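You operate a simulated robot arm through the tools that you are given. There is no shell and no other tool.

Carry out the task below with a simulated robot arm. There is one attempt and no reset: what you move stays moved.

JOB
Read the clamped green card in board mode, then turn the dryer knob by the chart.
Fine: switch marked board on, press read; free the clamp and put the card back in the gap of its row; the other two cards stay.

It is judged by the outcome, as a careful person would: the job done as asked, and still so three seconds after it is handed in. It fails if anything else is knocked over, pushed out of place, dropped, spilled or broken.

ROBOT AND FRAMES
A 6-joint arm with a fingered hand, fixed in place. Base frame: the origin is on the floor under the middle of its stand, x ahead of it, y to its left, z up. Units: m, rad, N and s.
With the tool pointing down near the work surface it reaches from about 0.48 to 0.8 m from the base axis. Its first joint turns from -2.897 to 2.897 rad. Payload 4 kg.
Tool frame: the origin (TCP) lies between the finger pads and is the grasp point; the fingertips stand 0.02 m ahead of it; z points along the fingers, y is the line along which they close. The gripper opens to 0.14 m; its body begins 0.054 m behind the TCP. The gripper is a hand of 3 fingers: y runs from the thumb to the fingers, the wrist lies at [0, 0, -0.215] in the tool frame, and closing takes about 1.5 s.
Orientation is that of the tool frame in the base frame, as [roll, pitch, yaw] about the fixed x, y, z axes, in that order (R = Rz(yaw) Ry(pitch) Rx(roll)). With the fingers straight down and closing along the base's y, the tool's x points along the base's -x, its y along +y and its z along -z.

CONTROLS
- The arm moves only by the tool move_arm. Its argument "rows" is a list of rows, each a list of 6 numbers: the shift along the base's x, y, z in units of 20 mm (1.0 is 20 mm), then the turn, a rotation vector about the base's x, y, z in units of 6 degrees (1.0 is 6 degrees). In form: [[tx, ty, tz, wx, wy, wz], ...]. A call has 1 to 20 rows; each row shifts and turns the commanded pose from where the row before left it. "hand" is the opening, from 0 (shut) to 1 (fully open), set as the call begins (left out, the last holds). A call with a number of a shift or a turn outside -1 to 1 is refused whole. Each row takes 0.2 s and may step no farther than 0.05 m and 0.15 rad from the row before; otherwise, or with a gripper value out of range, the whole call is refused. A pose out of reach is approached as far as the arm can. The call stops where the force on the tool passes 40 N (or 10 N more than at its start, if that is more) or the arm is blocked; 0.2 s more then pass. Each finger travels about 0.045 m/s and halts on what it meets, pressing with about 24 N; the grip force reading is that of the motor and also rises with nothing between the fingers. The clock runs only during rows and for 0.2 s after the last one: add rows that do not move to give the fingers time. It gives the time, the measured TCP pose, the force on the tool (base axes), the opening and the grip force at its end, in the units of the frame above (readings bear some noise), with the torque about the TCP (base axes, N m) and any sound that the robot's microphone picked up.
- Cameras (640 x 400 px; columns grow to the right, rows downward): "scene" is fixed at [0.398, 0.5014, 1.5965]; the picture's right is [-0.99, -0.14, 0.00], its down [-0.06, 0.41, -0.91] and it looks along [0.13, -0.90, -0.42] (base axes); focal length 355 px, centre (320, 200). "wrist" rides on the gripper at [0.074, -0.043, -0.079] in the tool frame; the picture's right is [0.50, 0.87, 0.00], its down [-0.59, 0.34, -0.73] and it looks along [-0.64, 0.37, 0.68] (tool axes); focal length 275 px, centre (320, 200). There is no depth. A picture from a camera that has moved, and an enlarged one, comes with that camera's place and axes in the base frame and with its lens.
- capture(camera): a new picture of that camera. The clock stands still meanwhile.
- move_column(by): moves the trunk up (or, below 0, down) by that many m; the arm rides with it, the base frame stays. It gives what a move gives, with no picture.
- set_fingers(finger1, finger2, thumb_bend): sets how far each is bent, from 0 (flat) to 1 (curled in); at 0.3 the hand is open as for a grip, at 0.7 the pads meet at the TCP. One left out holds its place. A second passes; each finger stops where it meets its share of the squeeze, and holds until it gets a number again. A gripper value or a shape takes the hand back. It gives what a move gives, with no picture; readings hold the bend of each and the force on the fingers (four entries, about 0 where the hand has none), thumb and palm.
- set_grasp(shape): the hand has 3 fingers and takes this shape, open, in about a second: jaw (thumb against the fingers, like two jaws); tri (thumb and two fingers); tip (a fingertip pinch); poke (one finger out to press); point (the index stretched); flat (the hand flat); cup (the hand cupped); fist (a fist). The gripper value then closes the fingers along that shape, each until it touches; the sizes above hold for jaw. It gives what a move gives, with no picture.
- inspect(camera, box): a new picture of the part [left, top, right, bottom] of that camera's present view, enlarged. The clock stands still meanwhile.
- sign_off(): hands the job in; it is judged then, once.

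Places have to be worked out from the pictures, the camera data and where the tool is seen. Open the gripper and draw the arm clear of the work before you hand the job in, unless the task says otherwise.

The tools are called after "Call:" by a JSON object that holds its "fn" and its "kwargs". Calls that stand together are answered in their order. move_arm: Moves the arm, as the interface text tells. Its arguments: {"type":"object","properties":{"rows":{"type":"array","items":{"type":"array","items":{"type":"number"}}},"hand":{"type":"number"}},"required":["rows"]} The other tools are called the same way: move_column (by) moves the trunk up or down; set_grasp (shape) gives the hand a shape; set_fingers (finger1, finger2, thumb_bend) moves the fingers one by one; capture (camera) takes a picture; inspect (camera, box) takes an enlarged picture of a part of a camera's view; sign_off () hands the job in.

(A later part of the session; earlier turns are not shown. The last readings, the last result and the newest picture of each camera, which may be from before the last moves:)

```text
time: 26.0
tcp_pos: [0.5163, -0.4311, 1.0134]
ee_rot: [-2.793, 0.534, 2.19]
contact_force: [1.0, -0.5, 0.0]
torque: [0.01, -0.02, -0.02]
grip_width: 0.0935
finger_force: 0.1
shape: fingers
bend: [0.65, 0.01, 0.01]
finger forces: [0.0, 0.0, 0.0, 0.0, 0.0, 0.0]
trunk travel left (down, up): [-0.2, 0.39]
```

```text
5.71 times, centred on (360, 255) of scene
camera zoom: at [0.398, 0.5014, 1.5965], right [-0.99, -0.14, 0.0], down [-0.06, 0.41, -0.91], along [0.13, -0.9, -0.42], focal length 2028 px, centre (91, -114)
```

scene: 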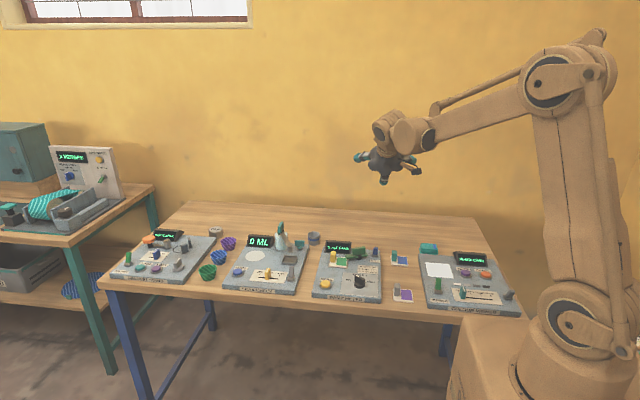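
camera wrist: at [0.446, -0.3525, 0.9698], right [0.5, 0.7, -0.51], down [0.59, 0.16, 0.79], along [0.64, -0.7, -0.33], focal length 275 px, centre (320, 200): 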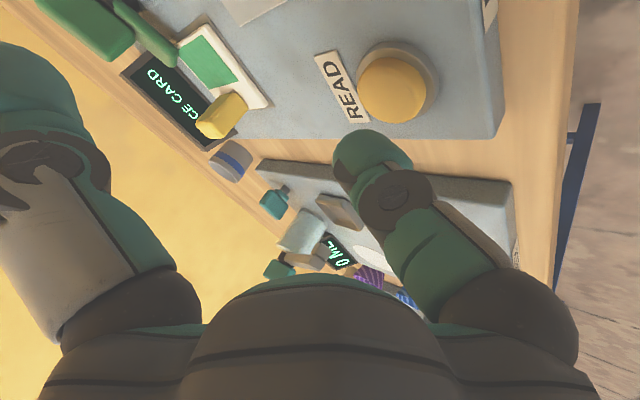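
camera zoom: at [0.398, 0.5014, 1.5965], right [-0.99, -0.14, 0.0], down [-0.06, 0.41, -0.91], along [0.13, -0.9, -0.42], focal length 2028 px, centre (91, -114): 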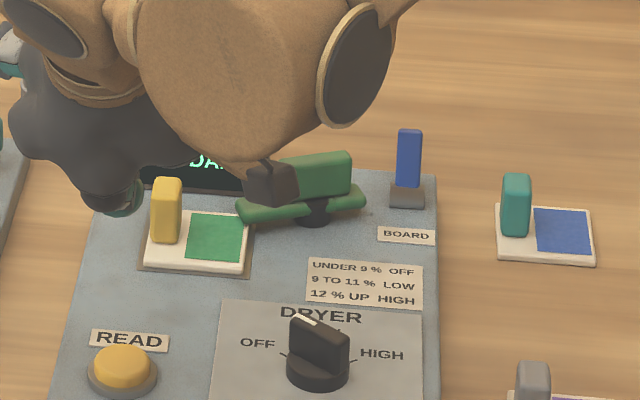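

It reads 12 % DAMP, so by the chart the dryer knob must go to HIGH. That is about 120° clockwise from OFF. I level the hand above the knob, line its closing axis across the knob bar, and open it in tip shape.

Call:
{"fn": "move_arm", "kwargs": {"rows": [[-0.8, -0.1, 0, 1, 0, 0], [-0.8, -0.1, 0, 1, 0, 0], [-0.8, -0.1, 0, 1, 0, 0], [-0.8, -0.1, 0, 1, 0, 0], [-0.8, -0.1, 0, 1, 0, 0], [-0.8, -0.1, 0, 1, 0, 0], [-0.8, -0.1, 0, 0, 0, 1], [0, 0, 0, 0, 0, 1], [0, 0, 0, 0, 0, 1], [0, 0, 0, 0, 0, 1], [0, 0, 0, 0, 0, 0.67]]}}

Call:
{"fn": "set_grasp", "kwargs": {"shape": "tip"}}

Call:
{"fn": "capture", "kwargs": {"camera": "wrist"}}

Call:
{"fn": "inspect", "kwargs": {"camera": "scene", "box": [290, 200, 430, 310]}}

```text
time: 28.4
tcp_pos: [0.4051, -0.4453, 1.011]
ee_rot: [-3.141, 0.0, 2.584]
contact_force: [0.2, 0.4, -0.2]
torque: [0.01, -0.02, -0.02]
grip_width: 0.0933
finger_force: 0.2
shape: fingers
bend: [0.65, 0.01, 0.01]
finger forces: [0.0, 0.0, 0.0, 0.1, 0.0, 0.1]
trunk travel left (down, up): [-0.2, 0.39]
```

```text
time: 29.3
tcp_pos: [0.4059, -0.4445, 1.0097]
ee_rot: [3.14, -0.001, 2.584]
contact_force: [0.2, 0.0, 0.3]
torque: [-0.02, 0.06, -0.03]
grip_width: 0.1396
finger_force: 0.1
shape: tip
bend: [0.3, 0.3, 0.3]
finger forces: [0.0, 0.0, 0.1, 0.0, 0.1, 0.0]
trunk travel left (down, up): [-0.2, 0.39]
```

```text
taken
camera wrist: at [0.3207, -0.4413, 1.089], right [0.04, 1.0, 0.0], down [0.68, -0.02, 0.73], along [0.73, -0.03, -0.68], focal length 275 px, centre (320, 200)
```

wrist: 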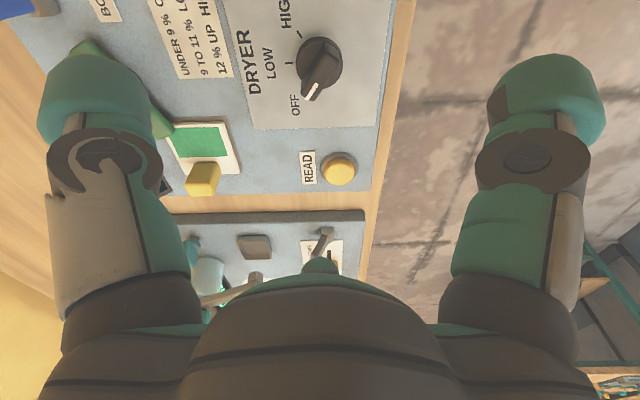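

```text
3.64 times, centred on (360, 255) of scene
camera zoom: at [0.398, 0.5014, 1.5965], right [-0.99, -0.14, 0.0], down [-0.06, 0.41, -0.91], along [0.13, -0.9, -0.42], focal length 1291 px, centre (174, 0)
```

zoom: 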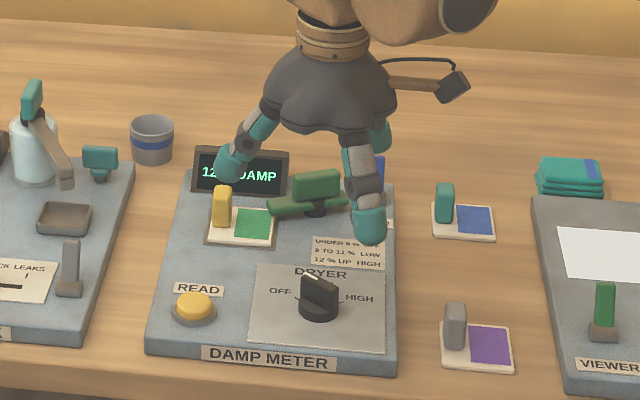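

The tool yaw is as planned. I enlarge the wrist view of the knob to refine its centre and bar direction.

Call:
{"fn": "inspect", "kwargs": {"camera": "wrist", "box": [260, 20, 380, 110]}}

Call:
{"fn": "inspect", "kwargs": {"camera": "scene", "box": [335, 265, 385, 300]}}

```text
4.44 times, centred on (320, 65) of wrist
camera zoom: at [0.3207, -0.4413, 1.089], right [0.04, 1.0, 0.0], down [0.68, -0.02, 0.73], along [0.73, -0.03, -0.68], focal length 1224 px, centre (320, 800)
```

zoom: 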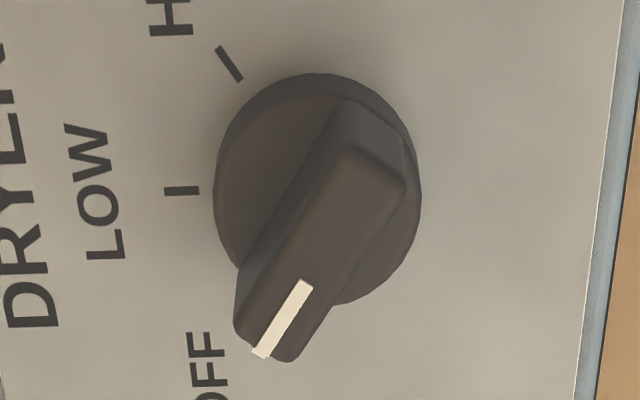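

```text
11.43 times, centred on (360, 282) of scene
camera zoom: at [0.398, 0.5014, 1.5965], right [-0.99, -0.14, 0.0], down [-0.06, 0.41, -0.91], along [0.13, -0.9, -0.42], focal length 4057 px, centre (-137, -743)
```

zoom: 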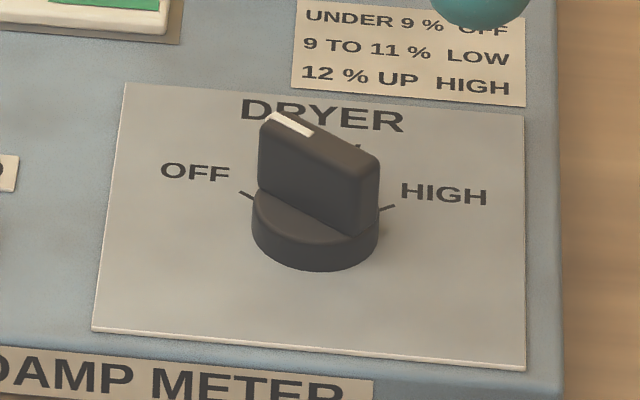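

The knob centre is (0.4046, −0.4445), with the bar at −30°. Before gripping, I check in the air that the wrist can make the −120° turn.

Call:
{"fn": "move_arm", "kwargs": {"rows": [[0, 0, 0, 0, 0, -1], [0, 0, 0, 0, 0, -1], [0, 0, 0, 0, 0, -1], [0, 0, 0, 0, 0, -1], [0, 0, 0, 0, 0, -1], [0, 0, 0, 0, 0, -1], [0, 0, 0, 0, 0, -1], [0, 0, 0, 0, 0, -1], [0, 0, 0, 0, 0, -1], [0, 0, 0, 0, 0, -1], [0, 0, 0, 0, 0, -1], [0, 0, 0, 0, 0, -1], [0, 0, 0, 0, 0, -1], [0, 0, 0, 0, 0, -1], [0, 0, 0, 0, 0, -1], [0, 0, 0, 0, 0, -1], [0, 0, 0, 0, 0, -1], [0, 0, 0, 0, 0, -1], [0, 0, 0, 0, 0, -1], [0, 0, 0, 0, 0, -1]]}}

```text
time: 33.5
tcp_pos: [0.407, -0.4444, 1.0113]
ee_rot: [-3.141, -0.001, 0.487]
contact_force: [-0.4, 0.4, 0.7]
torque: [0.03, 0.0, -0.02]
grip_width: 0.1401
finger_force: 0.1
shape: tip
bend: [0.3, 0.3, 0.3]
finger forces: [0.0, 0.1, 0.1, 0.0, 0.0, 0.0]
trunk travel left (down, up): [-0.2, 0.39]
```

The turn works. From here the wrist camera should look over the clamp and card row, so I take a picture before turning back.

Call:
{"fn": "capture", "kwargs": {"camera": "wrist"}}

```text
taken
camera wrist: at [0.4518, -0.3723, 1.0888], right [0.85, -0.53, 0.0], down [-0.36, -0.58, 0.73], along [-0.39, -0.62, -0.68], focal length 275 px, centre (320, 200)
```

wrist: 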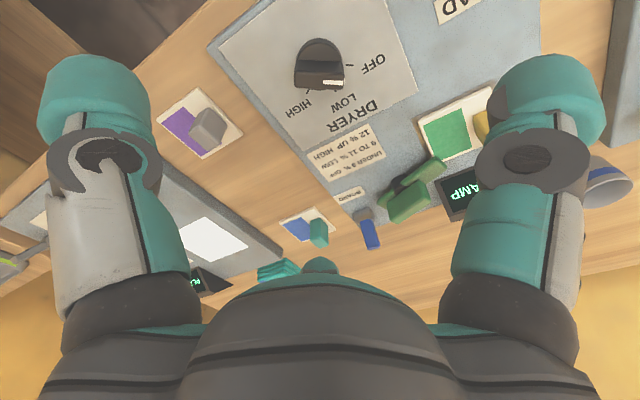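

Call:
{"fn": "inspect", "kwargs": {"camera": "wrist", "box": [330, 70, 510, 250]}}

Call:
{"fn": "inspect", "kwargs": {"camera": "wrist", "box": [150, 80, 350, 260]}}

```text
2.22 times, centred on (420, 160) of wrist
camera zoom: at [0.4518, -0.3723, 1.0888], right [0.85, -0.53, 0.0], down [-0.36, -0.58, 0.73], along [-0.39, -0.62, -0.68], focal length 612 px, centre (98, 289)
```

zoom: 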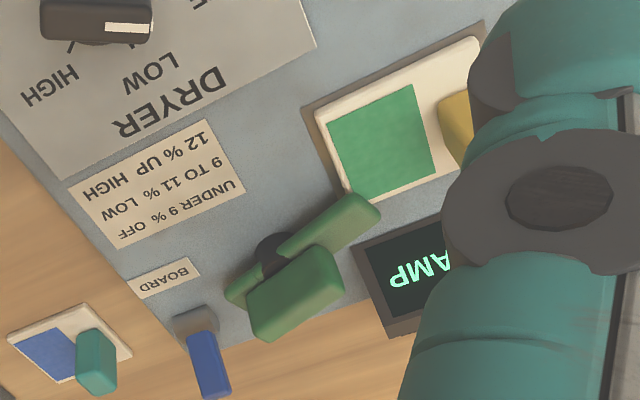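

```text
2.22 times, centred on (250, 170) of wrist
camera zoom: at [0.4518, -0.3723, 1.0888], right [0.85, -0.53, 0.0], down [-0.36, -0.58, 0.73], along [-0.39, -0.62, -0.68], focal length 612 px, centre (476, 267)
```

zoom: 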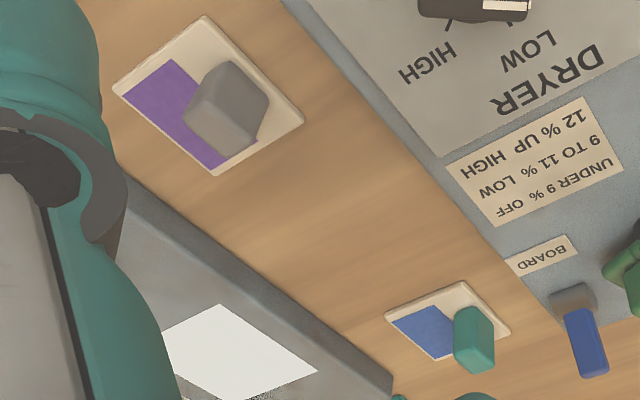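

The wrist ray and scene views put the cards at:
- Purple: centre (0.267, −0.440).
- Blue: centre (0.267, −0.637).
- Gap: (0.267, −0.538).
- Green: centre about (0.485, −0.564), with its tab near (0.502, −0.564).

I turn the hand back so it lines up with the knob bar.

Call:
{"fn": "move_arm", "kwargs": {"rows": [[0, 0, 0, 0, 0, 1], [0, 0, 0, 0, 0, 1], [0, 0, 0, 0, 0, 1], [0, 0, 0, 0, 0, 1], [0, 0, 0, 0, 0, 1], [0, 0, 0, 0, 0, 1], [0, 0, 0, 0, 0, 1], [0, 0, 0, 0, 0, 1], [0, 0, 0, 0, 0, 1], [0, 0, 0, 0, 0, 1], [0, 0, 0, 0, 0, 1], [0, 0, 0, 0, 0, 1], [0, 0, 0, 0, 0, 1], [0, 0, 0, 0, 0, 1], [0, 0, 0, 0, 0, 1], [0, 0, 0, 0, 0, 1], [0, 0, 0, 0, 0, 1], [0, 0, 0, 0, 0, 1], [0, 0, 0, 0, 0, 1], [0, 0, 0, 0, 0, 1]], "hand": 0.7}}

Call:
{"fn": "move_arm", "kwargs": {"rows": [[-0.03, 0, -1, 0, 0, 0.3], [0, 0, -1, 0, 0, 0], [0, 0, -1, 0, 0, 0], [0, 0, -1, 0, 0, 0], [0, 0, 0, 0, 0, 0]]}}

Call:
{"fn": "capture", "kwargs": {"camera": "wrist"}}

Call:
{"fn": "inspect", "kwargs": {"camera": "scene", "box": [310, 220, 410, 300]}}

```text
time: 37.7
tcp_pos: [0.4045, -0.445, 1.011]
ee_rot: [-3.141, 0.002, 2.584]
contact_force: [0.3, 0.2, -0.1]
torque: [0.0, -0.04, -0.02]
grip_width: 0.0985
finger_force: 0.0
shape: tip
bend: [0.26, 0.26, 0.25]
finger forces: [0.0, 0.0, 0.1, 0.0, 0.1, 0.0]
trunk travel left (down, up): [-0.2, 0.39]
```

```text
time: 38.9
tcp_pos: [0.4052, -0.4443, 0.9295]
ee_rot: [-3.142, -0.001, 2.615]
contact_force: [-0.8, 0.2, -0.4]
torque: [-0.01, 0.0, 0.01]
grip_width: 0.0986
finger_force: 0.0
shape: tip
bend: [0.26, 0.26, 0.25]
finger forces: [0.1, 0.1, 0.0, 0.1, 0.1, 0.1]
trunk travel left (down, up): [-0.2, 0.39]
```

```text
taken
camera wrist: at [0.32, -0.4433, 1.0083], right [0.0, 1.0, 0.0], down [0.68, 0.0, 0.73], along [0.73, 0.0, -0.68], focal length 275 px, centre (320, 200)
```

wrist: 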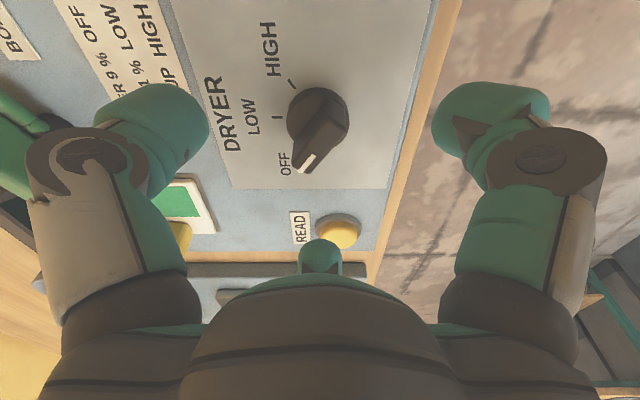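

```text
5.00 times, centred on (360, 260) of scene
camera zoom: at [0.398, 0.5014, 1.5965], right [-0.99, -0.14, 0.0], down [-0.06, 0.41, -0.91], along [0.13, -0.9, -0.42], focal length 1775 px, centre (120, -100)
```

zoom: 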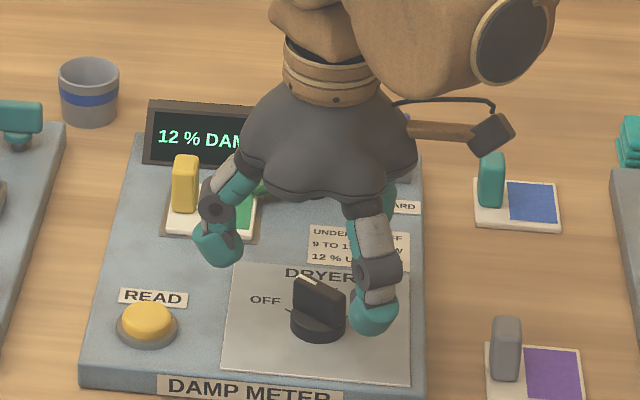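

The hand is centred over the knob. I lower to TCP z ≈ 0.892 and close the tips on the bar.

Call:
{"fn": "move_arm", "kwargs": {"rows": [[0, 0, -0.7, 0, 0, 0], [0, 0, -0.6, 0, 0, 0], [0, 0, -0.55, 0, 0, 0], [0, 0, 0, 0, 0, 0]]}}

Call:
{"fn": "move_arm", "kwargs": {"rows": [[0, 0, 0, 0, 0, 0], [0, 0, 0, 0, 0, 0], [0, 0, 0, 0, 0, 0], [0, 0, 0, 0, 0, 0], [0, 0, 0, 0, 0, 0], [0, 0, 0, 0, 0, 0], [0, 0, 0, 0, 0, 0], [0, 0, 0, 0, 0, 0], [0, 0, 0, 0, 0, 0]], "hand": 0}}

Call:
{"fn": "capture", "kwargs": {"camera": "wrist"}}

Call:
{"fn": "inspect", "kwargs": {"camera": "scene", "box": [310, 220, 410, 300]}}

```text
time: 39.9
tcp_pos: [0.4046, -0.4452, 0.8945]
ee_rot: [-3.142, 0.001, 2.614]
contact_force: [0.5, -0.3, -0.1]
torque: [0.04, 0.01, 0.05]
grip_width: 0.0983
finger_force: 0.0
shape: tip
bend: [0.26, 0.26, 0.25]
finger forces: [0.1, 0.0, 0.0, 0.1, 0.0, 0.1]
trunk travel left (down, up): [-0.2, 0.39]
```

```text
time: 41.9
tcp_pos: [0.4054, -0.4438, 0.8952]
ee_rot: [-3.14, 0.0, 2.613]
contact_force: [-4.6, 13.3, -8.0]
torque: [-0.17, 0.36, 0.01]
grip_width: 0.0199
finger_force: 24.2
shape: tip
bend: [0.48, 0.98, 0.56]
finger forces: [19.6, 17.8, 0.0, 0.1, 22.4, 0.0]
trunk travel left (down, up): [-0.2, 0.39]
```

```text
taken
camera wrist: at [0.3197, -0.4432, 0.9731], right [0.0, 1.0, 0.0], down [0.68, 0.0, 0.73], along [0.73, 0.0, -0.68], focal length 275 px, centre (320, 200)
```

wrist: 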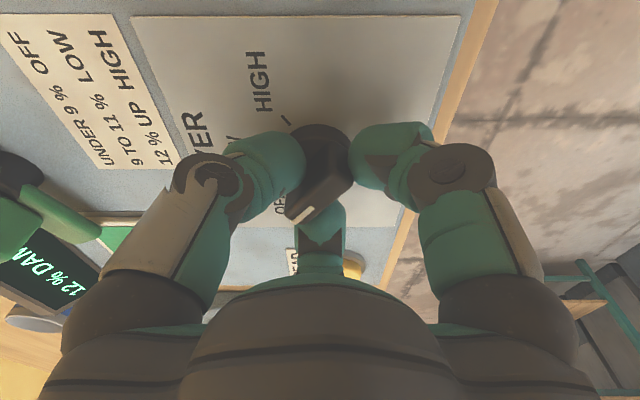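

```text
5.00 times, centred on (360, 260) of scene
camera zoom: at [0.398, 0.5014, 1.5965], right [-0.99, -0.14, 0.0], down [-0.06, 0.41, -0.91], along [0.13, -0.9, -0.42], focal length 1775 px, centre (120, -100)
```

zoom: 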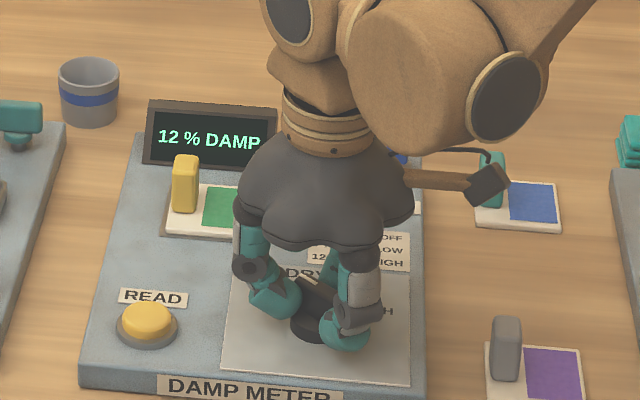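

All three digits grip the knob bar at about 20 N each. I turn the first 60° clockwise and check that the knob follows.

Call:
{"fn": "move_arm", "kwargs": {"rows": [[0, 0, 0, 0, 0, -1], [0, 0, 0, 0, 0, -1], [0, 0, 0, 0, 0, -1], [0, 0, 0, 0, 0, -1], [0, 0, 0, 0, 0, -1], [0, 0, 0, 0, 0, -1], [0, 0, 0, 0, 0, -1], [0, 0, 0, 0, 0, -1], [0, 0, 0, 0, 0, -1], [0, 0, 0, 0, 0, -1]]}}

Call:
{"fn": "capture", "kwargs": {"camera": "wrist"}}

Call:
{"fn": "inspect", "kwargs": {"camera": "scene", "box": [310, 220, 410, 300]}}

```text
time: 44.1
tcp_pos: [0.4047, -0.4432, 0.8938]
ee_rot: [-3.141, 0.001, 1.566]
contact_force: [9.5, 2.6, 15.2]
torque: [0.07, 0.55, 0.09]
grip_width: 0.0199
finger_force: 24.6
shape: tip
bend: [0.48, 0.98, 0.56]
finger forces: [21.4, 18.5, 0.1, 0.1, 33.9, 0.0]
trunk travel left (down, up): [-0.2, 0.39]
```

```text
taken
camera wrist: at [0.3638, -0.3695, 0.9725], right [0.87, 0.5, 0.0], down [0.34, -0.59, 0.74], along [0.36, -0.64, -0.68], focal length 275 px, centre (320, 200)
```

wrist: 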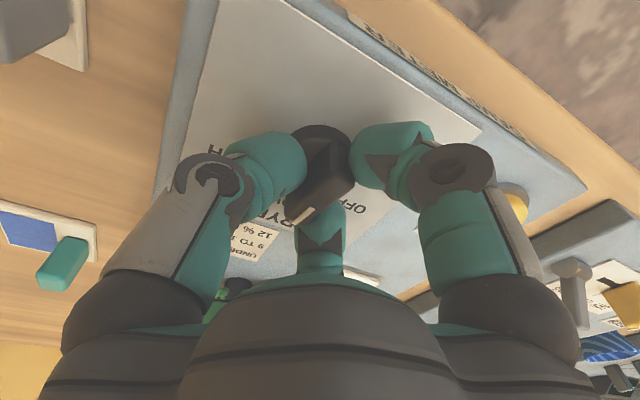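

```text
5.00 times, centred on (360, 260) of scene
camera zoom: at [0.398, 0.5014, 1.5965], right [-0.99, -0.14, 0.0], down [-0.06, 0.41, -0.91], along [0.13, -0.9, -0.42], focal length 1775 px, centre (120, -100)
```

zoom: 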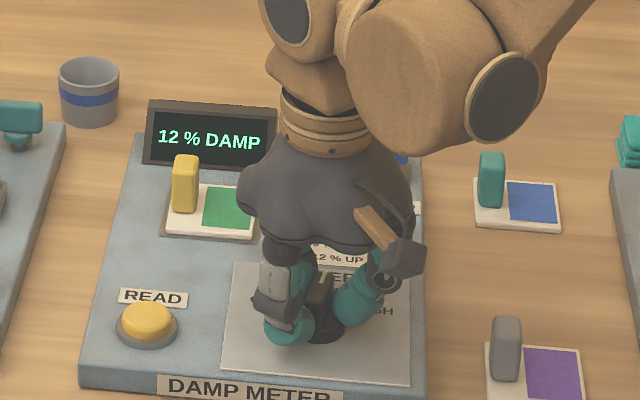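

The knob follows the hand, since the bar keeps its place between the fingers. I turn the remaining 60°.

Call:
{"fn": "move_arm", "kwargs": {"rows": [[0, 0, 0, 0, 0, -1], [0, 0, 0, 0, 0, -1], [0, 0, 0, 0, 0, -1], [0, 0, 0, 0, 0, -1], [0, 0, 0, 0, 0, -1], [0, 0, 0, 0, 0, -1], [0, 0, 0, 0, 0, -1], [0, 0, 0, 0, 0, -1], [0, 0, 0, 0, 0, -1], [0, 0, 0, 0, 0, -1]]}}

Call:
{"fn": "capture", "kwargs": {"camera": "wrist"}}

Call:
{"fn": "inspect", "kwargs": {"camera": "scene", "box": [310, 220, 410, 300]}}

```text
time: 46.0
tcp_pos: [0.4061, -0.4464, 0.8949]
ee_rot: [3.139, 0.001, 0.717]
contact_force: [10.0, -7.2, 18.5]
torque: [0.34, 0.51, 0.96]
grip_width: 0.02
finger_force: 24.3
shape: tip
bend: [0.48, 0.97, 0.56]
finger forces: [18.7, 34.7, 0.0, 0.0, 56.0, 0.0]
trunk travel left (down, up): [-0.2, 0.39]
stopped in row 9: the force on the tool passed its limit at 44 N (the readings are from after the stop); the commanded pose is now the measured one
```

```text
taken
camera wrist: at [0.4342, -0.3645, 0.9726], right [0.95, -0.33, 0.0], down [-0.22, -0.64, 0.74], along [-0.24, -0.7, -0.68], focal length 275 px, centre (320, 200)
```

wrist: 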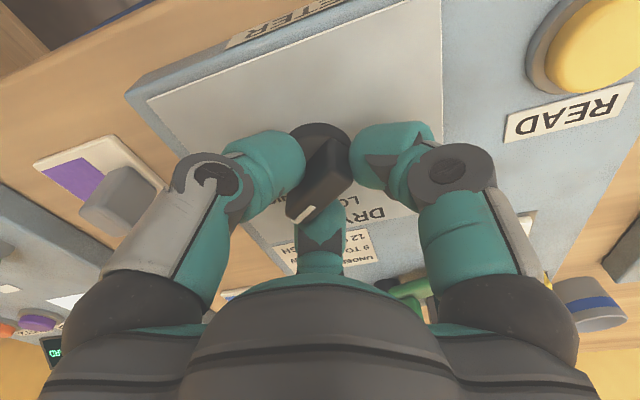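

```text
5.00 times, centred on (360, 260) of scene
camera zoom: at [0.398, 0.5014, 1.5965], right [-0.99, -0.14, 0.0], down [-0.06, 0.41, -0.91], along [0.13, -0.9, -0.42], focal length 1775 px, centre (120, -100)
```

zoom: 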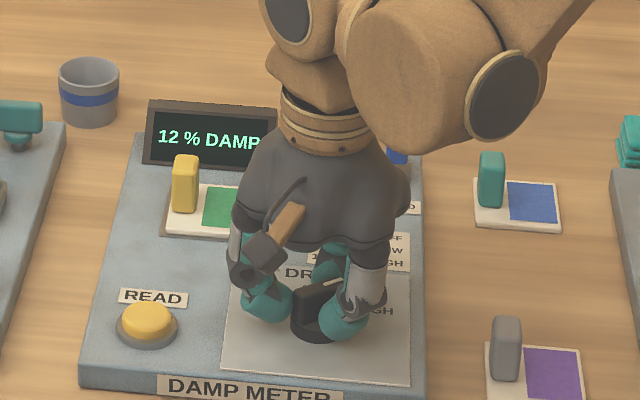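

The turn stopped at about −109° with resistance, possibly at the knob's end stop. I look closely at the pointer.

Call:
{"fn": "inspect", "kwargs": {"camera": "scene", "box": [340, 262, 390, 297]}}

Call:
{"fn": "inspect", "kwargs": {"camera": "wrist", "box": [240, 100, 400, 250]}}

```text
11.43 times, centred on (365, 280) of scene
camera zoom: at [0.398, 0.5014, 1.5965], right [-0.99, -0.14, 0.0], down [-0.06, 0.41, -0.91], along [0.13, -0.9, -0.42], focal length 4057 px, centre (-194, -709)
```

zoom: 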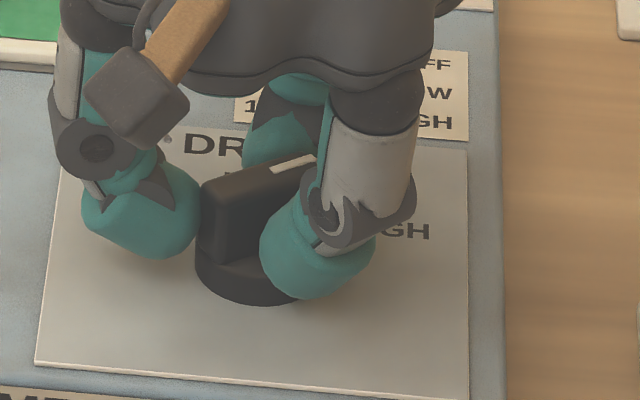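

```text
2.67 times, centred on (320, 175) of wrist
camera zoom: at [0.4342, -0.3645, 0.9726], right [0.95, -0.33, 0.0], down [-0.22, -0.64, 0.74], along [-0.24, -0.7, -0.68], focal length 734 px, centre (320, 267)
```

zoom: 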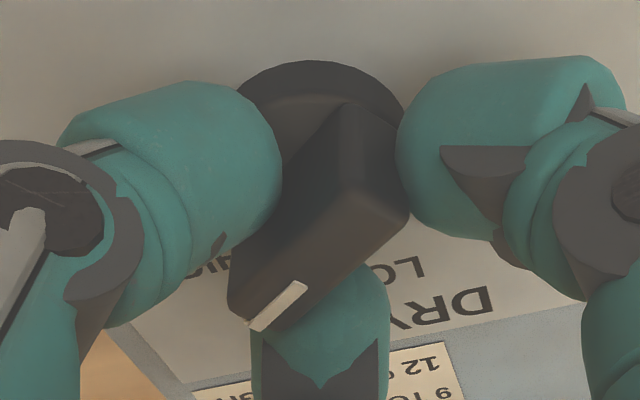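

The pointer looks to be near −145°, close to HIGH. I release the grip, rise a little and check exactly.

Call:
{"fn": "move_arm", "kwargs": {"rows": [[0, 0, 0, 0, 0, 0], [0, 0, 0, 0, 0, 0], [0, 0, 0, 0, 0, 0], [0, 0, 0, 0, 0, 0], [0, 0, 0, 0, 0, 0], [0, 0, 0, 0, 0, 0], [0, 0, 0.5, 0, 0, 0], [0, 0, 1, 0, 0, 0], [0, 0, 1, 0, 0, 0], [0, 0, 1, 0, 0, 0], [0, 0, 1, 0, 0, 0]], "hand": 0.7}}

Call:
{"fn": "capture", "kwargs": {"camera": "wrist"}}

Call:
{"fn": "inspect", "kwargs": {"camera": "scene", "box": [335, 262, 385, 297]}}

```text
time: 48.4
tcp_pos: [0.4055, -0.4474, 0.9846]
ee_rot: [3.14, 0.001, 0.713]
contact_force: [0.2, 0.2, -1.0]
torque: [-0.01, -0.02, 0.06]
grip_width: 0.0979
finger_force: 0.0
shape: tip
bend: [0.27, 0.27, 0.25]
finger forces: [0.0, 0.1, 0.0, 0.0, 0.1, 0.0]
trunk travel left (down, up): [-0.2, 0.39]
```

```text
taken
camera wrist: at [0.4336, -0.3651, 1.0639], right [0.95, -0.33, 0.0], down [-0.22, -0.64, 0.74], along [-0.24, -0.7, -0.68], focal length 275 px, centre (320, 200)
```

wrist: 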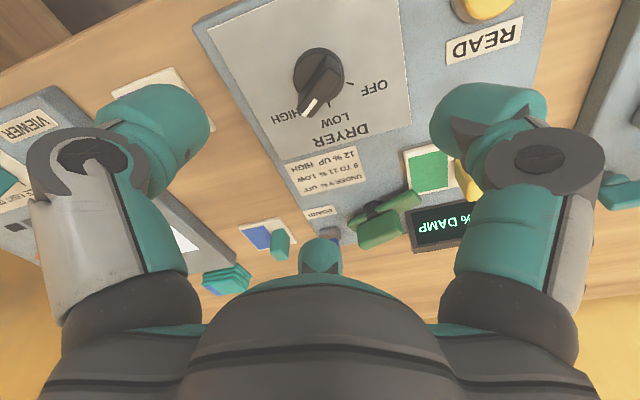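

```text
11.43 times, centred on (360, 280) of scene
camera zoom: at [0.398, 0.5014, 1.5965], right [-0.99, -0.14, 0.0], down [-0.06, 0.41, -0.91], along [0.13, -0.9, -0.42], focal length 4057 px, centre (-137, -709)
```

zoom: 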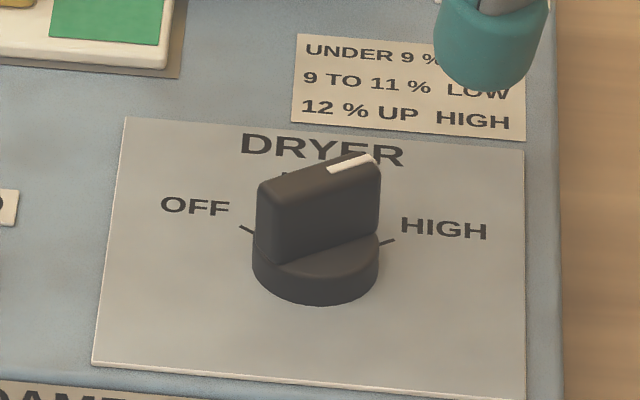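

Call:
{"fn": "inspect", "kwargs": {"camera": "wrist", "box": [250, 30, 400, 150]}}

```text
3.33 times, centred on (325, 90) of wrist
camera zoom: at [0.4336, -0.3651, 1.0639], right [0.95, -0.33, 0.0], down [-0.22, -0.64, 0.74], along [-0.24, -0.7, -0.68], focal length 918 px, centre (303, 567)
```

zoom: 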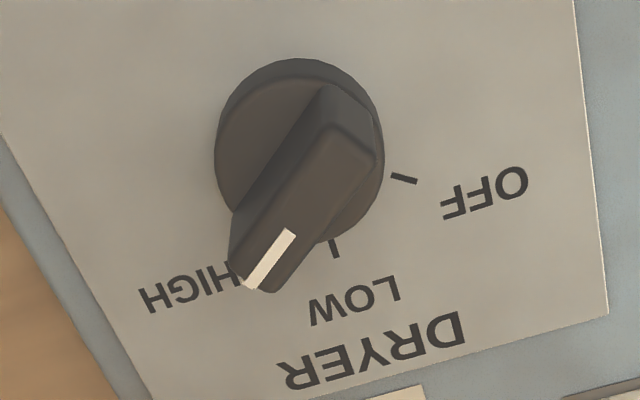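

The white mark sits over the HIGH tick: the mark points at about −143°, and the tick directions measure about −37° and −142°. So the knob is at HIGH. Now I study the clamp closely.

Call:
{"fn": "inspect", "kwargs": {"camera": "wrist", "box": [320, 130, 480, 270]}}

Call:
{"fn": "inspect", "kwargs": {"camera": "scene", "box": [325, 235, 385, 275]}}

```text
2.86 times, centred on (400, 200) of wrist
camera zoom: at [0.4336, -0.3651, 1.0639], right [0.95, -0.33, 0.0], down [-0.22, -0.64, 0.74], along [-0.24, -0.7, -0.68], focal length 786 px, centre (91, 200)
```

zoom: 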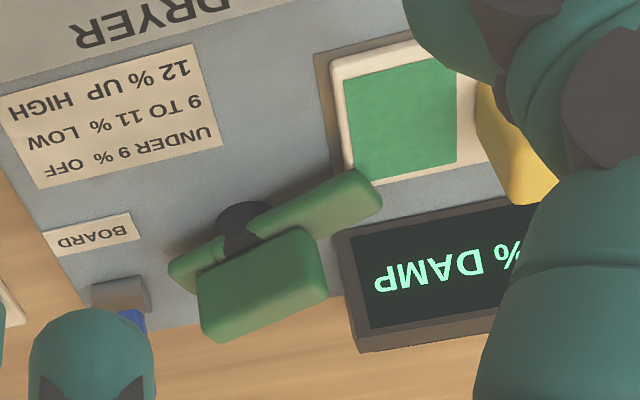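

```text
10.00 times, centred on (355, 255) of scene
camera zoom: at [0.398, 0.5014, 1.5965], right [-0.99, -0.14, 0.0], down [-0.06, 0.41, -0.91], along [0.13, -0.9, -0.42], focal length 3550 px, centre (-30, -350)
```

zoom: 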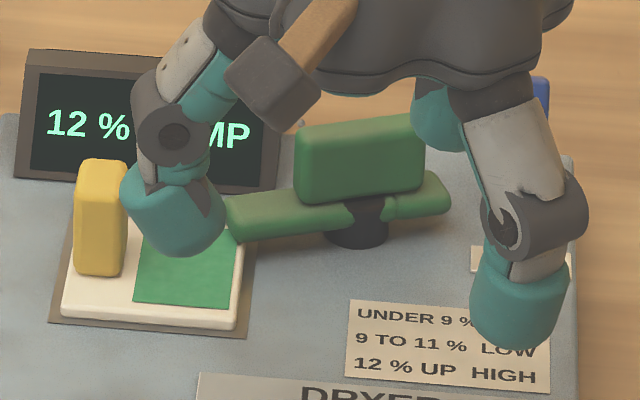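

The clamp is a bar with a wing handle, pivoting near (0.411, −0.602) and lying at about 21° with its end over the card's corner. Turning it clockwise would run it into the display, so it has to swing counter-clockwise, toward +y. I move over it and turn the hand so its closing axis is across the handle, with the thumb on the −y side.

Call:
{"fn": "move_arm", "kwargs": {"rows": [[0.014, -0.386, 0.1, 0, 0, 1], [0.014, -0.386, 0.1, 0, 0, 1], [0.014, -0.386, 0.1, 0, 0, 1], [0.014, -0.386, 0.1, 0, 0, 1], [0.014, -0.386, 0.1, 0, 0, 1], [0.014, -0.386, 0.1, 0, 0, 1], [0.014, -0.386, 0.1, 0, 0, 1], [0.014, -0.386, 0.1, 0, 0, 1], [0.014, -0.386, 0.1, 0, 0, 1], [0.014, -0.386, 0.1, 0, 0, 1], [0.014, -0.386, 0, 0, 0, 1], [0.014, -0.386, 0, 0, 0, 1], [0.014, -0.386, 0, 0, 0, 1], [0.014, -0.386, 0, 0, 0, 1], [0.014, -0.386, 0, 0, 0, 1], [0.014, -0.386, 0, 0, 0, 1], [0.014, -0.386, 0, 0, 0, 1], [0.014, -0.386, 0, 0, 0, 1], [0.014, -0.386, 0, 0, 0, 1], [0.014, -0.386, 0, 0, 0, 1]]}}

Call:
{"fn": "move_arm", "kwargs": {"rows": [[0, 0, 0, 0, 0, 1], [0, 0, 0, 0, 0, 1], [0, 0, 0, 0, 0, 1], [0, 0, 0, 0, 0, 1], [0, 0, 0, 0, 0, 1], [0, 0, 0, 0, 0, 1], [0, 0, 0, 0, 0, 0.67]]}}

Call:
{"fn": "capture", "kwargs": {"camera": "wrist"}}

Call:
{"fn": "inspect", "kwargs": {"camera": "scene", "box": [310, 200, 430, 290]}}

```text
time: 52.6
tcp_pos: [0.4109, -0.6008, 1.0028]
ee_rot: [3.14, 0.001, 2.81]
contact_force: [-0.9, 0.4, -0.1]
torque: [-0.04, -0.02, 0.0]
grip_width: 0.0976
finger_force: 0.0
shape: tip
bend: [0.27, 0.27, 0.25]
finger forces: [0.0, 0.1, 0.0, 0.0, 0.1, 0.0]
trunk travel left (down, up): [-0.2, 0.39]
```

```text
time: 54.2
tcp_pos: [0.4105, -0.6002, 1.0026]
ee_rot: [3.14, 0.0, -2.774]
contact_force: [-0.1, 0.0, -0.8]
torque: [-0.04, -0.01, -0.01]
grip_width: 0.098
finger_force: 0.0
shape: tip
bend: [0.27, 0.27, 0.25]
finger forces: [0.0, 0.0, 0.0, 0.0, 0.1, 0.0]
trunk travel left (down, up): [-0.2, 0.39]
```

```text
taken
camera wrist: at [0.3579, -0.6662, 1.0821], right [-0.78, 0.63, 0.0], down [0.43, 0.53, 0.74], along [0.46, 0.57, -0.68], focal length 275 px, centre (320, 200)
```

wrist: 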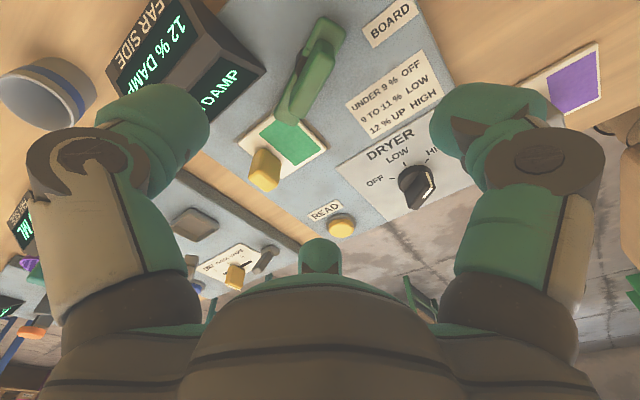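

```text
4.44 times, centred on (370, 245) of scene
camera zoom: at [0.398, 0.5014, 1.5965], right [-0.99, -0.14, 0.0], down [-0.06, 0.41, -0.91], along [0.13, -0.9, -0.42], focal length 1578 px, centre (98, 0)
```

zoom: 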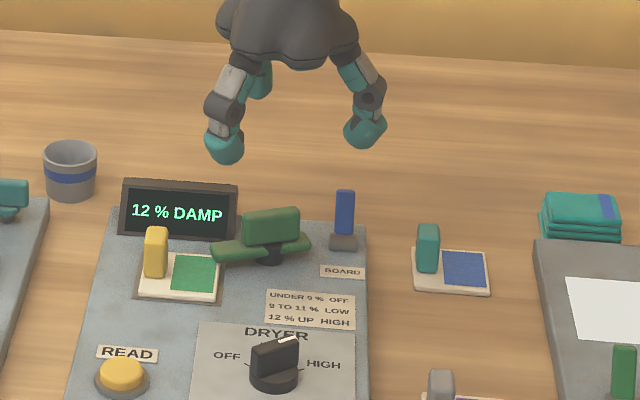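

Here is a good view of the clamp from behind. I enlarge it to fix its pivot and handle positions.

Call:
{"fn": "inspect", "kwargs": {"camera": "wrist", "box": [230, 0, 390, 200]}}

Call:
{"fn": "inspect", "kwargs": {"camera": "scene", "box": [325, 235, 385, 275]}}

```text
2.00 times, centred on (310, 100) of wrist
camera zoom: at [0.3579, -0.6662, 1.0821], right [-0.78, 0.63, 0.0], down [0.43, 0.53, 0.74], along [0.46, 0.57, -0.68], focal length 551 px, centre (340, 400)
```

zoom: 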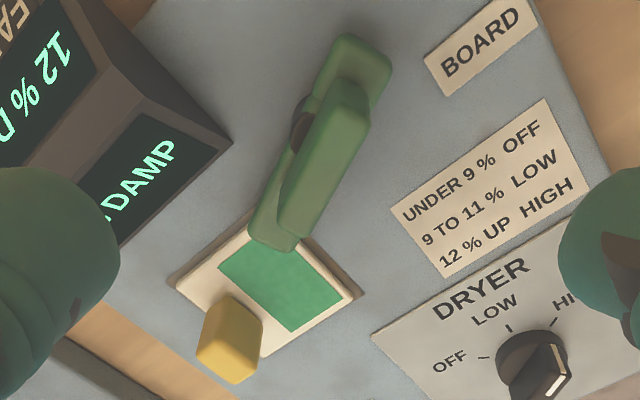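

```text
10.00 times, centred on (355, 255) of scene
camera zoom: at [0.398, 0.5014, 1.5965], right [-0.99, -0.14, 0.0], down [-0.06, 0.41, -0.91], along [0.13, -0.9, -0.42], focal length 3550 px, centre (-30, -350)
```

zoom: 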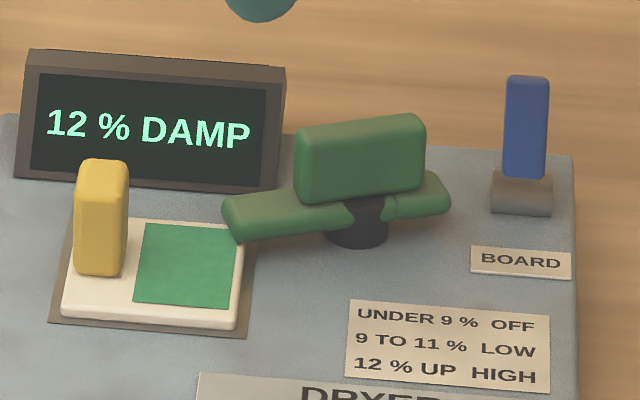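

The refined pivot is near (0.413, −0.607), with the handle top at z ≈ 0.900 and the bar top near 0.877. I test in the air that the hand can turn +90° from here before gripping.

Call:
{"fn": "move_arm", "kwargs": {"rows": [[0, 0, 0, 0, 0, 1], [0, 0, 0, 0, 0, 1], [0, 0, 0, 0, 0, 1], [0, 0, 0, 0, 0, 1], [0, 0, 0, 0, 0, 1], [0, 0, 0, 0, 0, 1], [0, 0, 0, 0, 0, 1], [0, 0, 0, 0, 0, 1], [0, 0, 0, 0, 0, 1], [0, 0, 0, 0, 0, 1], [0, 0, 0, 0, 0, 1], [0, 0, 0, 0, 0, 1], [0, 0, 0, 0, 0, 1], [0, 0, 0, 0, 0, 1], [0, 0, 0, 0, 0, 1]]}}

Call:
{"fn": "capture", "kwargs": {"camera": "wrist"}}

```text
time: 57.4
tcp_pos: [0.4232, -0.5926, 1.0036]
ee_rot: [3.139, -0.003, -2.687]
contact_force: [-0.5, -1.2, 0.4]
torque: [0.0, -0.02, -0.01]
grip_width: 0.0975
finger_force: 0.0
shape: tip
bend: [0.27, 0.27, 0.25]
finger forces: [0.0, 0.1, 0.1, 0.0, 0.0, 0.0]
out of reach, approached as far as the arm can: row 1, 2, 3, 4, 5, 6, 7, 8, 9, 10, 11, 12, 13, 14, 15
trunk travel left (down, up): [-0.2, 0.39]
```

```text
taken
camera wrist: at [0.3756, -0.663, 1.0825], right [-0.83, 0.56, 0.0], down [0.38, 0.56, 0.73], along [0.41, 0.61, -0.68], focal length 275 px, centre (320, 200)
```

wrist: 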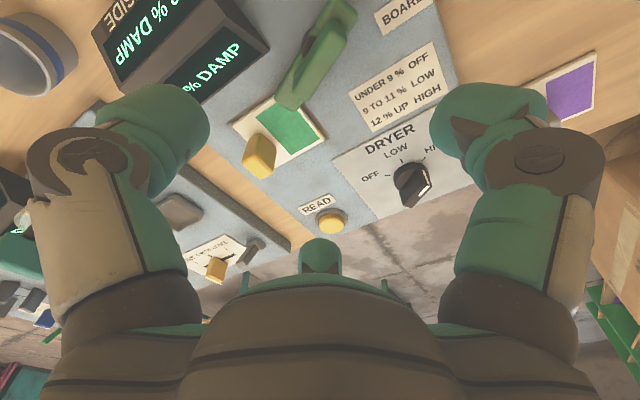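

The wrist can't turn much past this yaw in the + direction. The hand is three-fold symmetric, so I use the same finger placement turned by −120° (rel. −99° → −9°), which leaves room for the +90° turn. I rotate there at height.

Call:
{"fn": "move_arm", "kwargs": {"rows": [[0, 0, 0, 0, 0, -1], [0, 0, 0, 0, 0, -1], [0, 0, 0, 0, 0, -1], [0, 0, 0, 0, 0, -1], [0, 0, 0, 0, 0, -1], [0, 0, 0, 0, 0, -1], [0, 0, 0, 0, 0, -1], [0, 0, 0, 0, 0, -1], [0, 0, 0, 0, 0, -1], [0, 0, 0, 0, 0, -1], [0, 0, 0, 0, 0, -1], [0, 0, 0, 0, 0, -1], [0, 0, 0, 0, 0, -1], [0, 0, 0, 0, 0, -1], [0, 0, 0, 0, 0, -1]]}}

Call:
{"fn": "move_arm", "kwargs": {"rows": [[0, 0, 0, 0, 0, -1], [0, 0, 0, 0, 0, -1], [0, 0, 0, 0, 0, -1], [0, 0, 0, 0, 0, -1], [0, 0, 0, 0, 0, -1], [0, 0, 0, 0, 0, -1], [0, 0, 0, 0, 0, -1], [0, 0, 0, 0, 0, -1], [0, 0, 0, 0, 0, -1], [0, 0, 0, 0, 0, -1], [0, 0, 0, 0, 0, -1], [0, 0, 0, 0, 0, -1], [0, 0, 0, 0, 0, -1], [0, 0, 0, 0, 0, -1], [0, 0, 0, 0, 0, -1], [0, 0, 0, 0, 0, -1], [0, 0, 0, 0, 0, -1], [0, 0, 0, 0, 0, -1], [0, 0, 0, 0, 0, -1], [0, 0, 0, 0, 0, -1]]}}

Call:
{"fn": "capture", "kwargs": {"camera": "wrist"}}

```text
time: 60.6
tcp_pos: [0.4229, -0.5925, 1.0038]
ee_rot: [3.139, -0.003, 2.022]
contact_force: [0.0, -0.5, 0.3]
torque: [0.01, -0.03, -0.02]
grip_width: 0.0978
finger_force: 0.2
shape: tip
bend: [0.27, 0.27, 0.25]
finger forces: [0.1, 0.0, 0.1, 0.0, 0.1, 0.0]
trunk travel left (down, up): [-0.2, 0.39]
```

```text
time: 64.8
tcp_pos: [0.4219, -0.5921, 1.0045]
ee_rot: [3.141, -0.003, -0.069]
contact_force: [1.1, -0.7, -0.3]
torque: [0.01, 0.0, 0.02]
grip_width: 0.0973
finger_force: 0.1
shape: tip
bend: [0.27, 0.27, 0.25]
finger forces: [0.0, 0.0, 0.0, 0.0, 0.1, 0.0]
trunk travel left (down, up): [-0.2, 0.39]
```

```text
taken
camera wrist: at [0.4995, -0.5546, 1.0829], right [0.44, -0.9, 0.0], down [-0.61, -0.3, 0.73], along [-0.66, -0.32, -0.68], focal length 275 px, centre (320, 200)
```

wrist: 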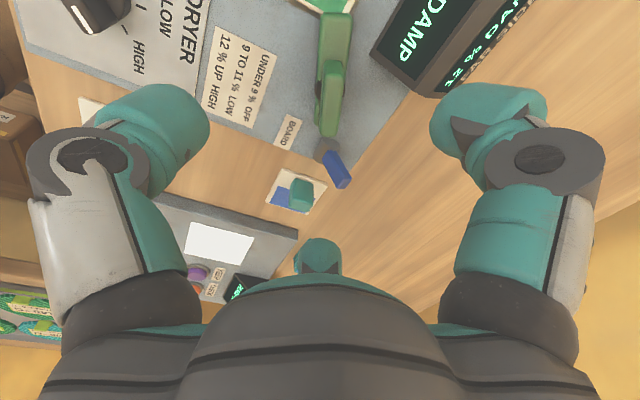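

The commanded pose was reset to what was reached, so the hand is now at rel −184°. I rotate +85° to rel −99° and centre over the pivot at (0.413, −0.607).

Call:
{"fn": "move_arm", "kwargs": {"rows": [[-0.034, -0.053, 0, 0, 0, 1], [-0.034, -0.053, 0, 0, 0, 1], [-0.034, -0.053, 0, 0, 0, 1], [-0.034, -0.053, 0, 0, 0, 1], [-0.034, -0.053, 0, 0, 0, 1], [-0.034, -0.053, 0, 0, 0, 1], [-0.034, -0.053, 0, 0, 0, 1], [-0.034, -0.053, 0, 0, 0, 1], [-0.034, -0.053, 0, 0, 0, 1], [-0.034, -0.053, 0, 0, 0, 1], [-0.034, -0.053, 0, 0, 0, 1], [-0.034, -0.053, 0, 0, 0, 1], [-0.034, -0.053, 0, 0, 0, 1], [-0.034, -0.053, 0, 0, 0, 1], [0, 0, 0, 0, 0, 0.17]]}}

Call:
{"fn": "capture", "kwargs": {"camera": "wrist"}}

Call:
{"fn": "inspect", "kwargs": {"camera": "scene", "box": [310, 200, 430, 290]}}

```text
time: 68.0
tcp_pos: [0.4121, -0.6078, 1.0043]
ee_rot: [3.14, -0.004, 1.417]
contact_force: [0.3, 0.8, 0.2]
torque: [0.03, 0.0, -0.01]
grip_width: 0.098
finger_force: 0.1
shape: tip
bend: [0.27, 0.27, 0.25]
finger forces: [0.1, 0.0, 0.1, 0.0, 0.0, 0.1]
trunk travel left (down, up): [-0.2, 0.39]
```

```text
taken
camera wrist: at [0.3822, -0.5278, 1.0829], right [0.93, 0.36, 0.0], down [0.24, -0.64, 0.73], along [0.27, -0.68, -0.68], focal length 275 px, centre (320, 200)
```

wrist: 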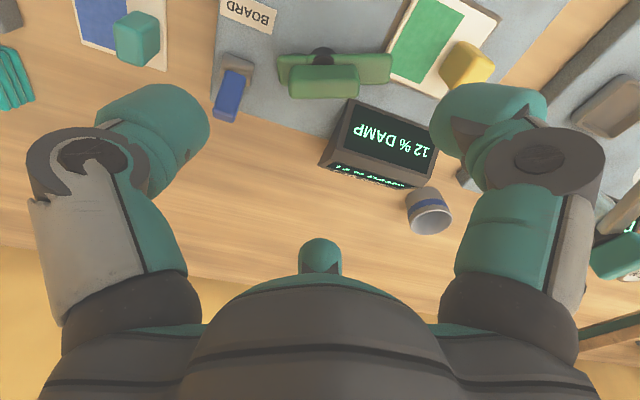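

```text
4.44 times, centred on (370, 245) of scene
camera zoom: at [0.398, 0.5014, 1.5965], right [-0.99, -0.14, 0.0], down [-0.06, 0.41, -0.91], along [0.13, -0.9, -0.42], focal length 1578 px, centre (98, 0)
```

zoom: 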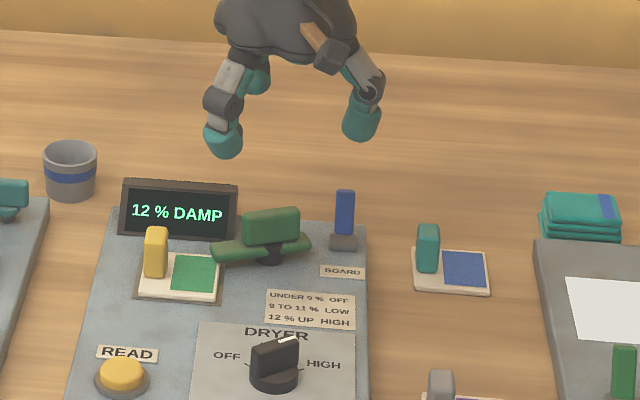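

The camera's horizontal axis now lies along the clamp bar. I enlarge for a last position check.

Call:
{"fn": "inspect", "kwargs": {"camera": "wrist", "box": [210, 20, 430, 130]}}

```text
2.91 times, centred on (320, 75) of wrist
camera zoom: at [0.3822, -0.5278, 1.0829], right [0.93, 0.36, 0.0], down [0.24, -0.64, 0.73], along [0.27, -0.68, -0.68], focal length 801 px, centre (320, 564)
```

zoom: 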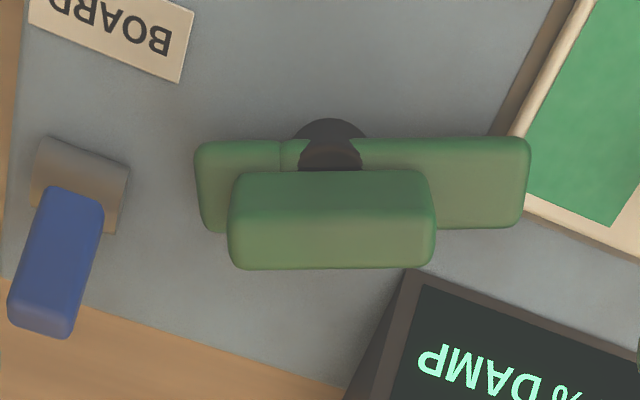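

The handle is about 0.048 m long and 0.016 m thick, centred near (0.4148, −0.605). The display's near corner is at (0.447, −0.623). I narrow the hand, turn it −6° so the rear digit stays clear of the display, centre it, and lower partway.

Call:
{"fn": "move_arm", "kwargs": {"rows": [[0.13, 0.14, 0, 0, 0, -1], [0, 0, 0, 0, 0, 0], [0, 0, 0, 0, 0, 0], [0, 0, -1, 0, 0, 0], [0, 0, -1, 0, 0, 0], [0, 0, -0.5, 0, 0, 0]], "hand": 0.45}}

Call:
{"fn": "capture", "kwargs": {"camera": "wrist"}}

Call:
{"fn": "inspect", "kwargs": {"camera": "scene", "box": [310, 200, 430, 290]}}

```text
time: 69.4
tcp_pos: [0.4148, -0.603, 0.9535]
ee_rot: [3.139, -0.004, 1.312]
contact_force: [0.3, 0.0, 0.0]
torque: [-0.01, -0.04, -0.01]
grip_width: 0.0635
finger_force: 0.0
shape: tip
bend: [0.36, 0.36, 0.35]
finger forces: [0.0, 0.0, 0.0, 0.1, 0.0, 0.0]
trunk travel left (down, up): [-0.2, 0.39]
```

```text
taken
camera wrist: at [0.3934, -0.5221, 1.0321], right [0.97, 0.26, 0.0], down [0.17, -0.66, 0.73], along [0.19, -0.71, -0.68], focal length 275 px, centre (320, 200)
```

wrist: 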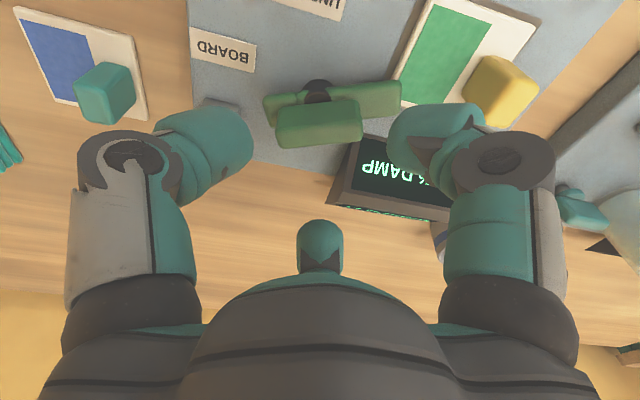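

```text
4.44 times, centred on (370, 245) of scene
camera zoom: at [0.398, 0.5014, 1.5965], right [-0.99, -0.14, 0.0], down [-0.06, 0.41, -0.91], along [0.13, -0.9, -0.42], focal length 1578 px, centre (98, 0)
```

zoom: 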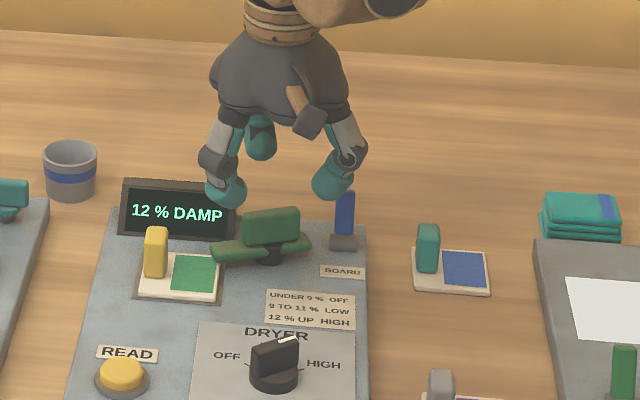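

The tips are about 24 mm below the TCP, and the bar top is at z ≈ 0.879. I lower to TCP z ≈ 0.905 so the tips straddle the handle just above the bar.

Call:
{"fn": "move_arm", "kwargs": {"rows": [[0, -0.1, -0.8, 0, 0, 0], [0, 0, -0.8, 0, 0, 0], [0, 0, -0.8, 0, 0, 0], [0, 0, 0, 0, 0, 0]]}}

Call:
{"fn": "capture", "kwargs": {"camera": "wrist"}}

Call:
{"fn": "inspect", "kwargs": {"camera": "scene", "box": [310, 210, 410, 280]}}

```text
time: 70.4
tcp_pos: [0.4155, -0.6062, 0.9051]
ee_rot: [3.14, -0.003, 1.311]
contact_force: [0.4, -1.1, 0.2]
torque: [0.0, 0.01, -0.03]
grip_width: 0.0632
finger_force: 0.0
shape: tip
bend: [0.36, 0.36, 0.35]
finger forces: [0.0, 0.0, 0.1, 0.0, 0.0, 0.1]
trunk travel left (down, up): [-0.2, 0.39]
```

```text
taken
camera wrist: at [0.393, -0.5243, 0.983], right [0.97, 0.26, 0.0], down [0.17, -0.66, 0.73], along [0.19, -0.71, -0.68], focal length 275 px, centre (320, 200)
```

wrist: 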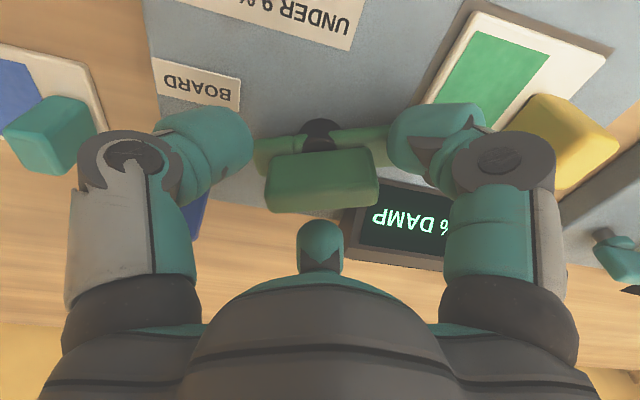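

```text
5.71 times, centred on (360, 245) of scene
camera zoom: at [0.398, 0.5014, 1.5965], right [-0.99, -0.14, 0.0], down [-0.06, 0.41, -0.91], along [0.13, -0.9, -0.42], focal length 2028 px, centre (91, -57)
```

zoom: 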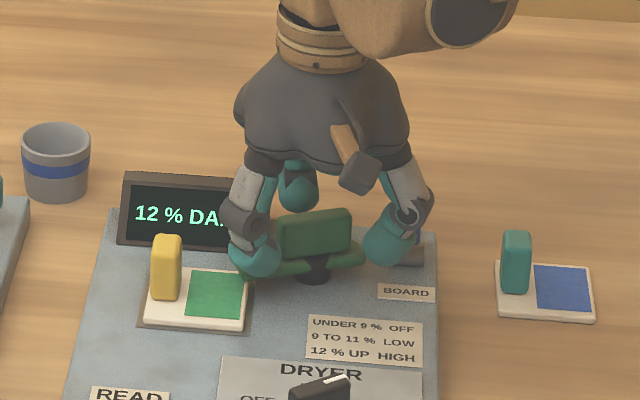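

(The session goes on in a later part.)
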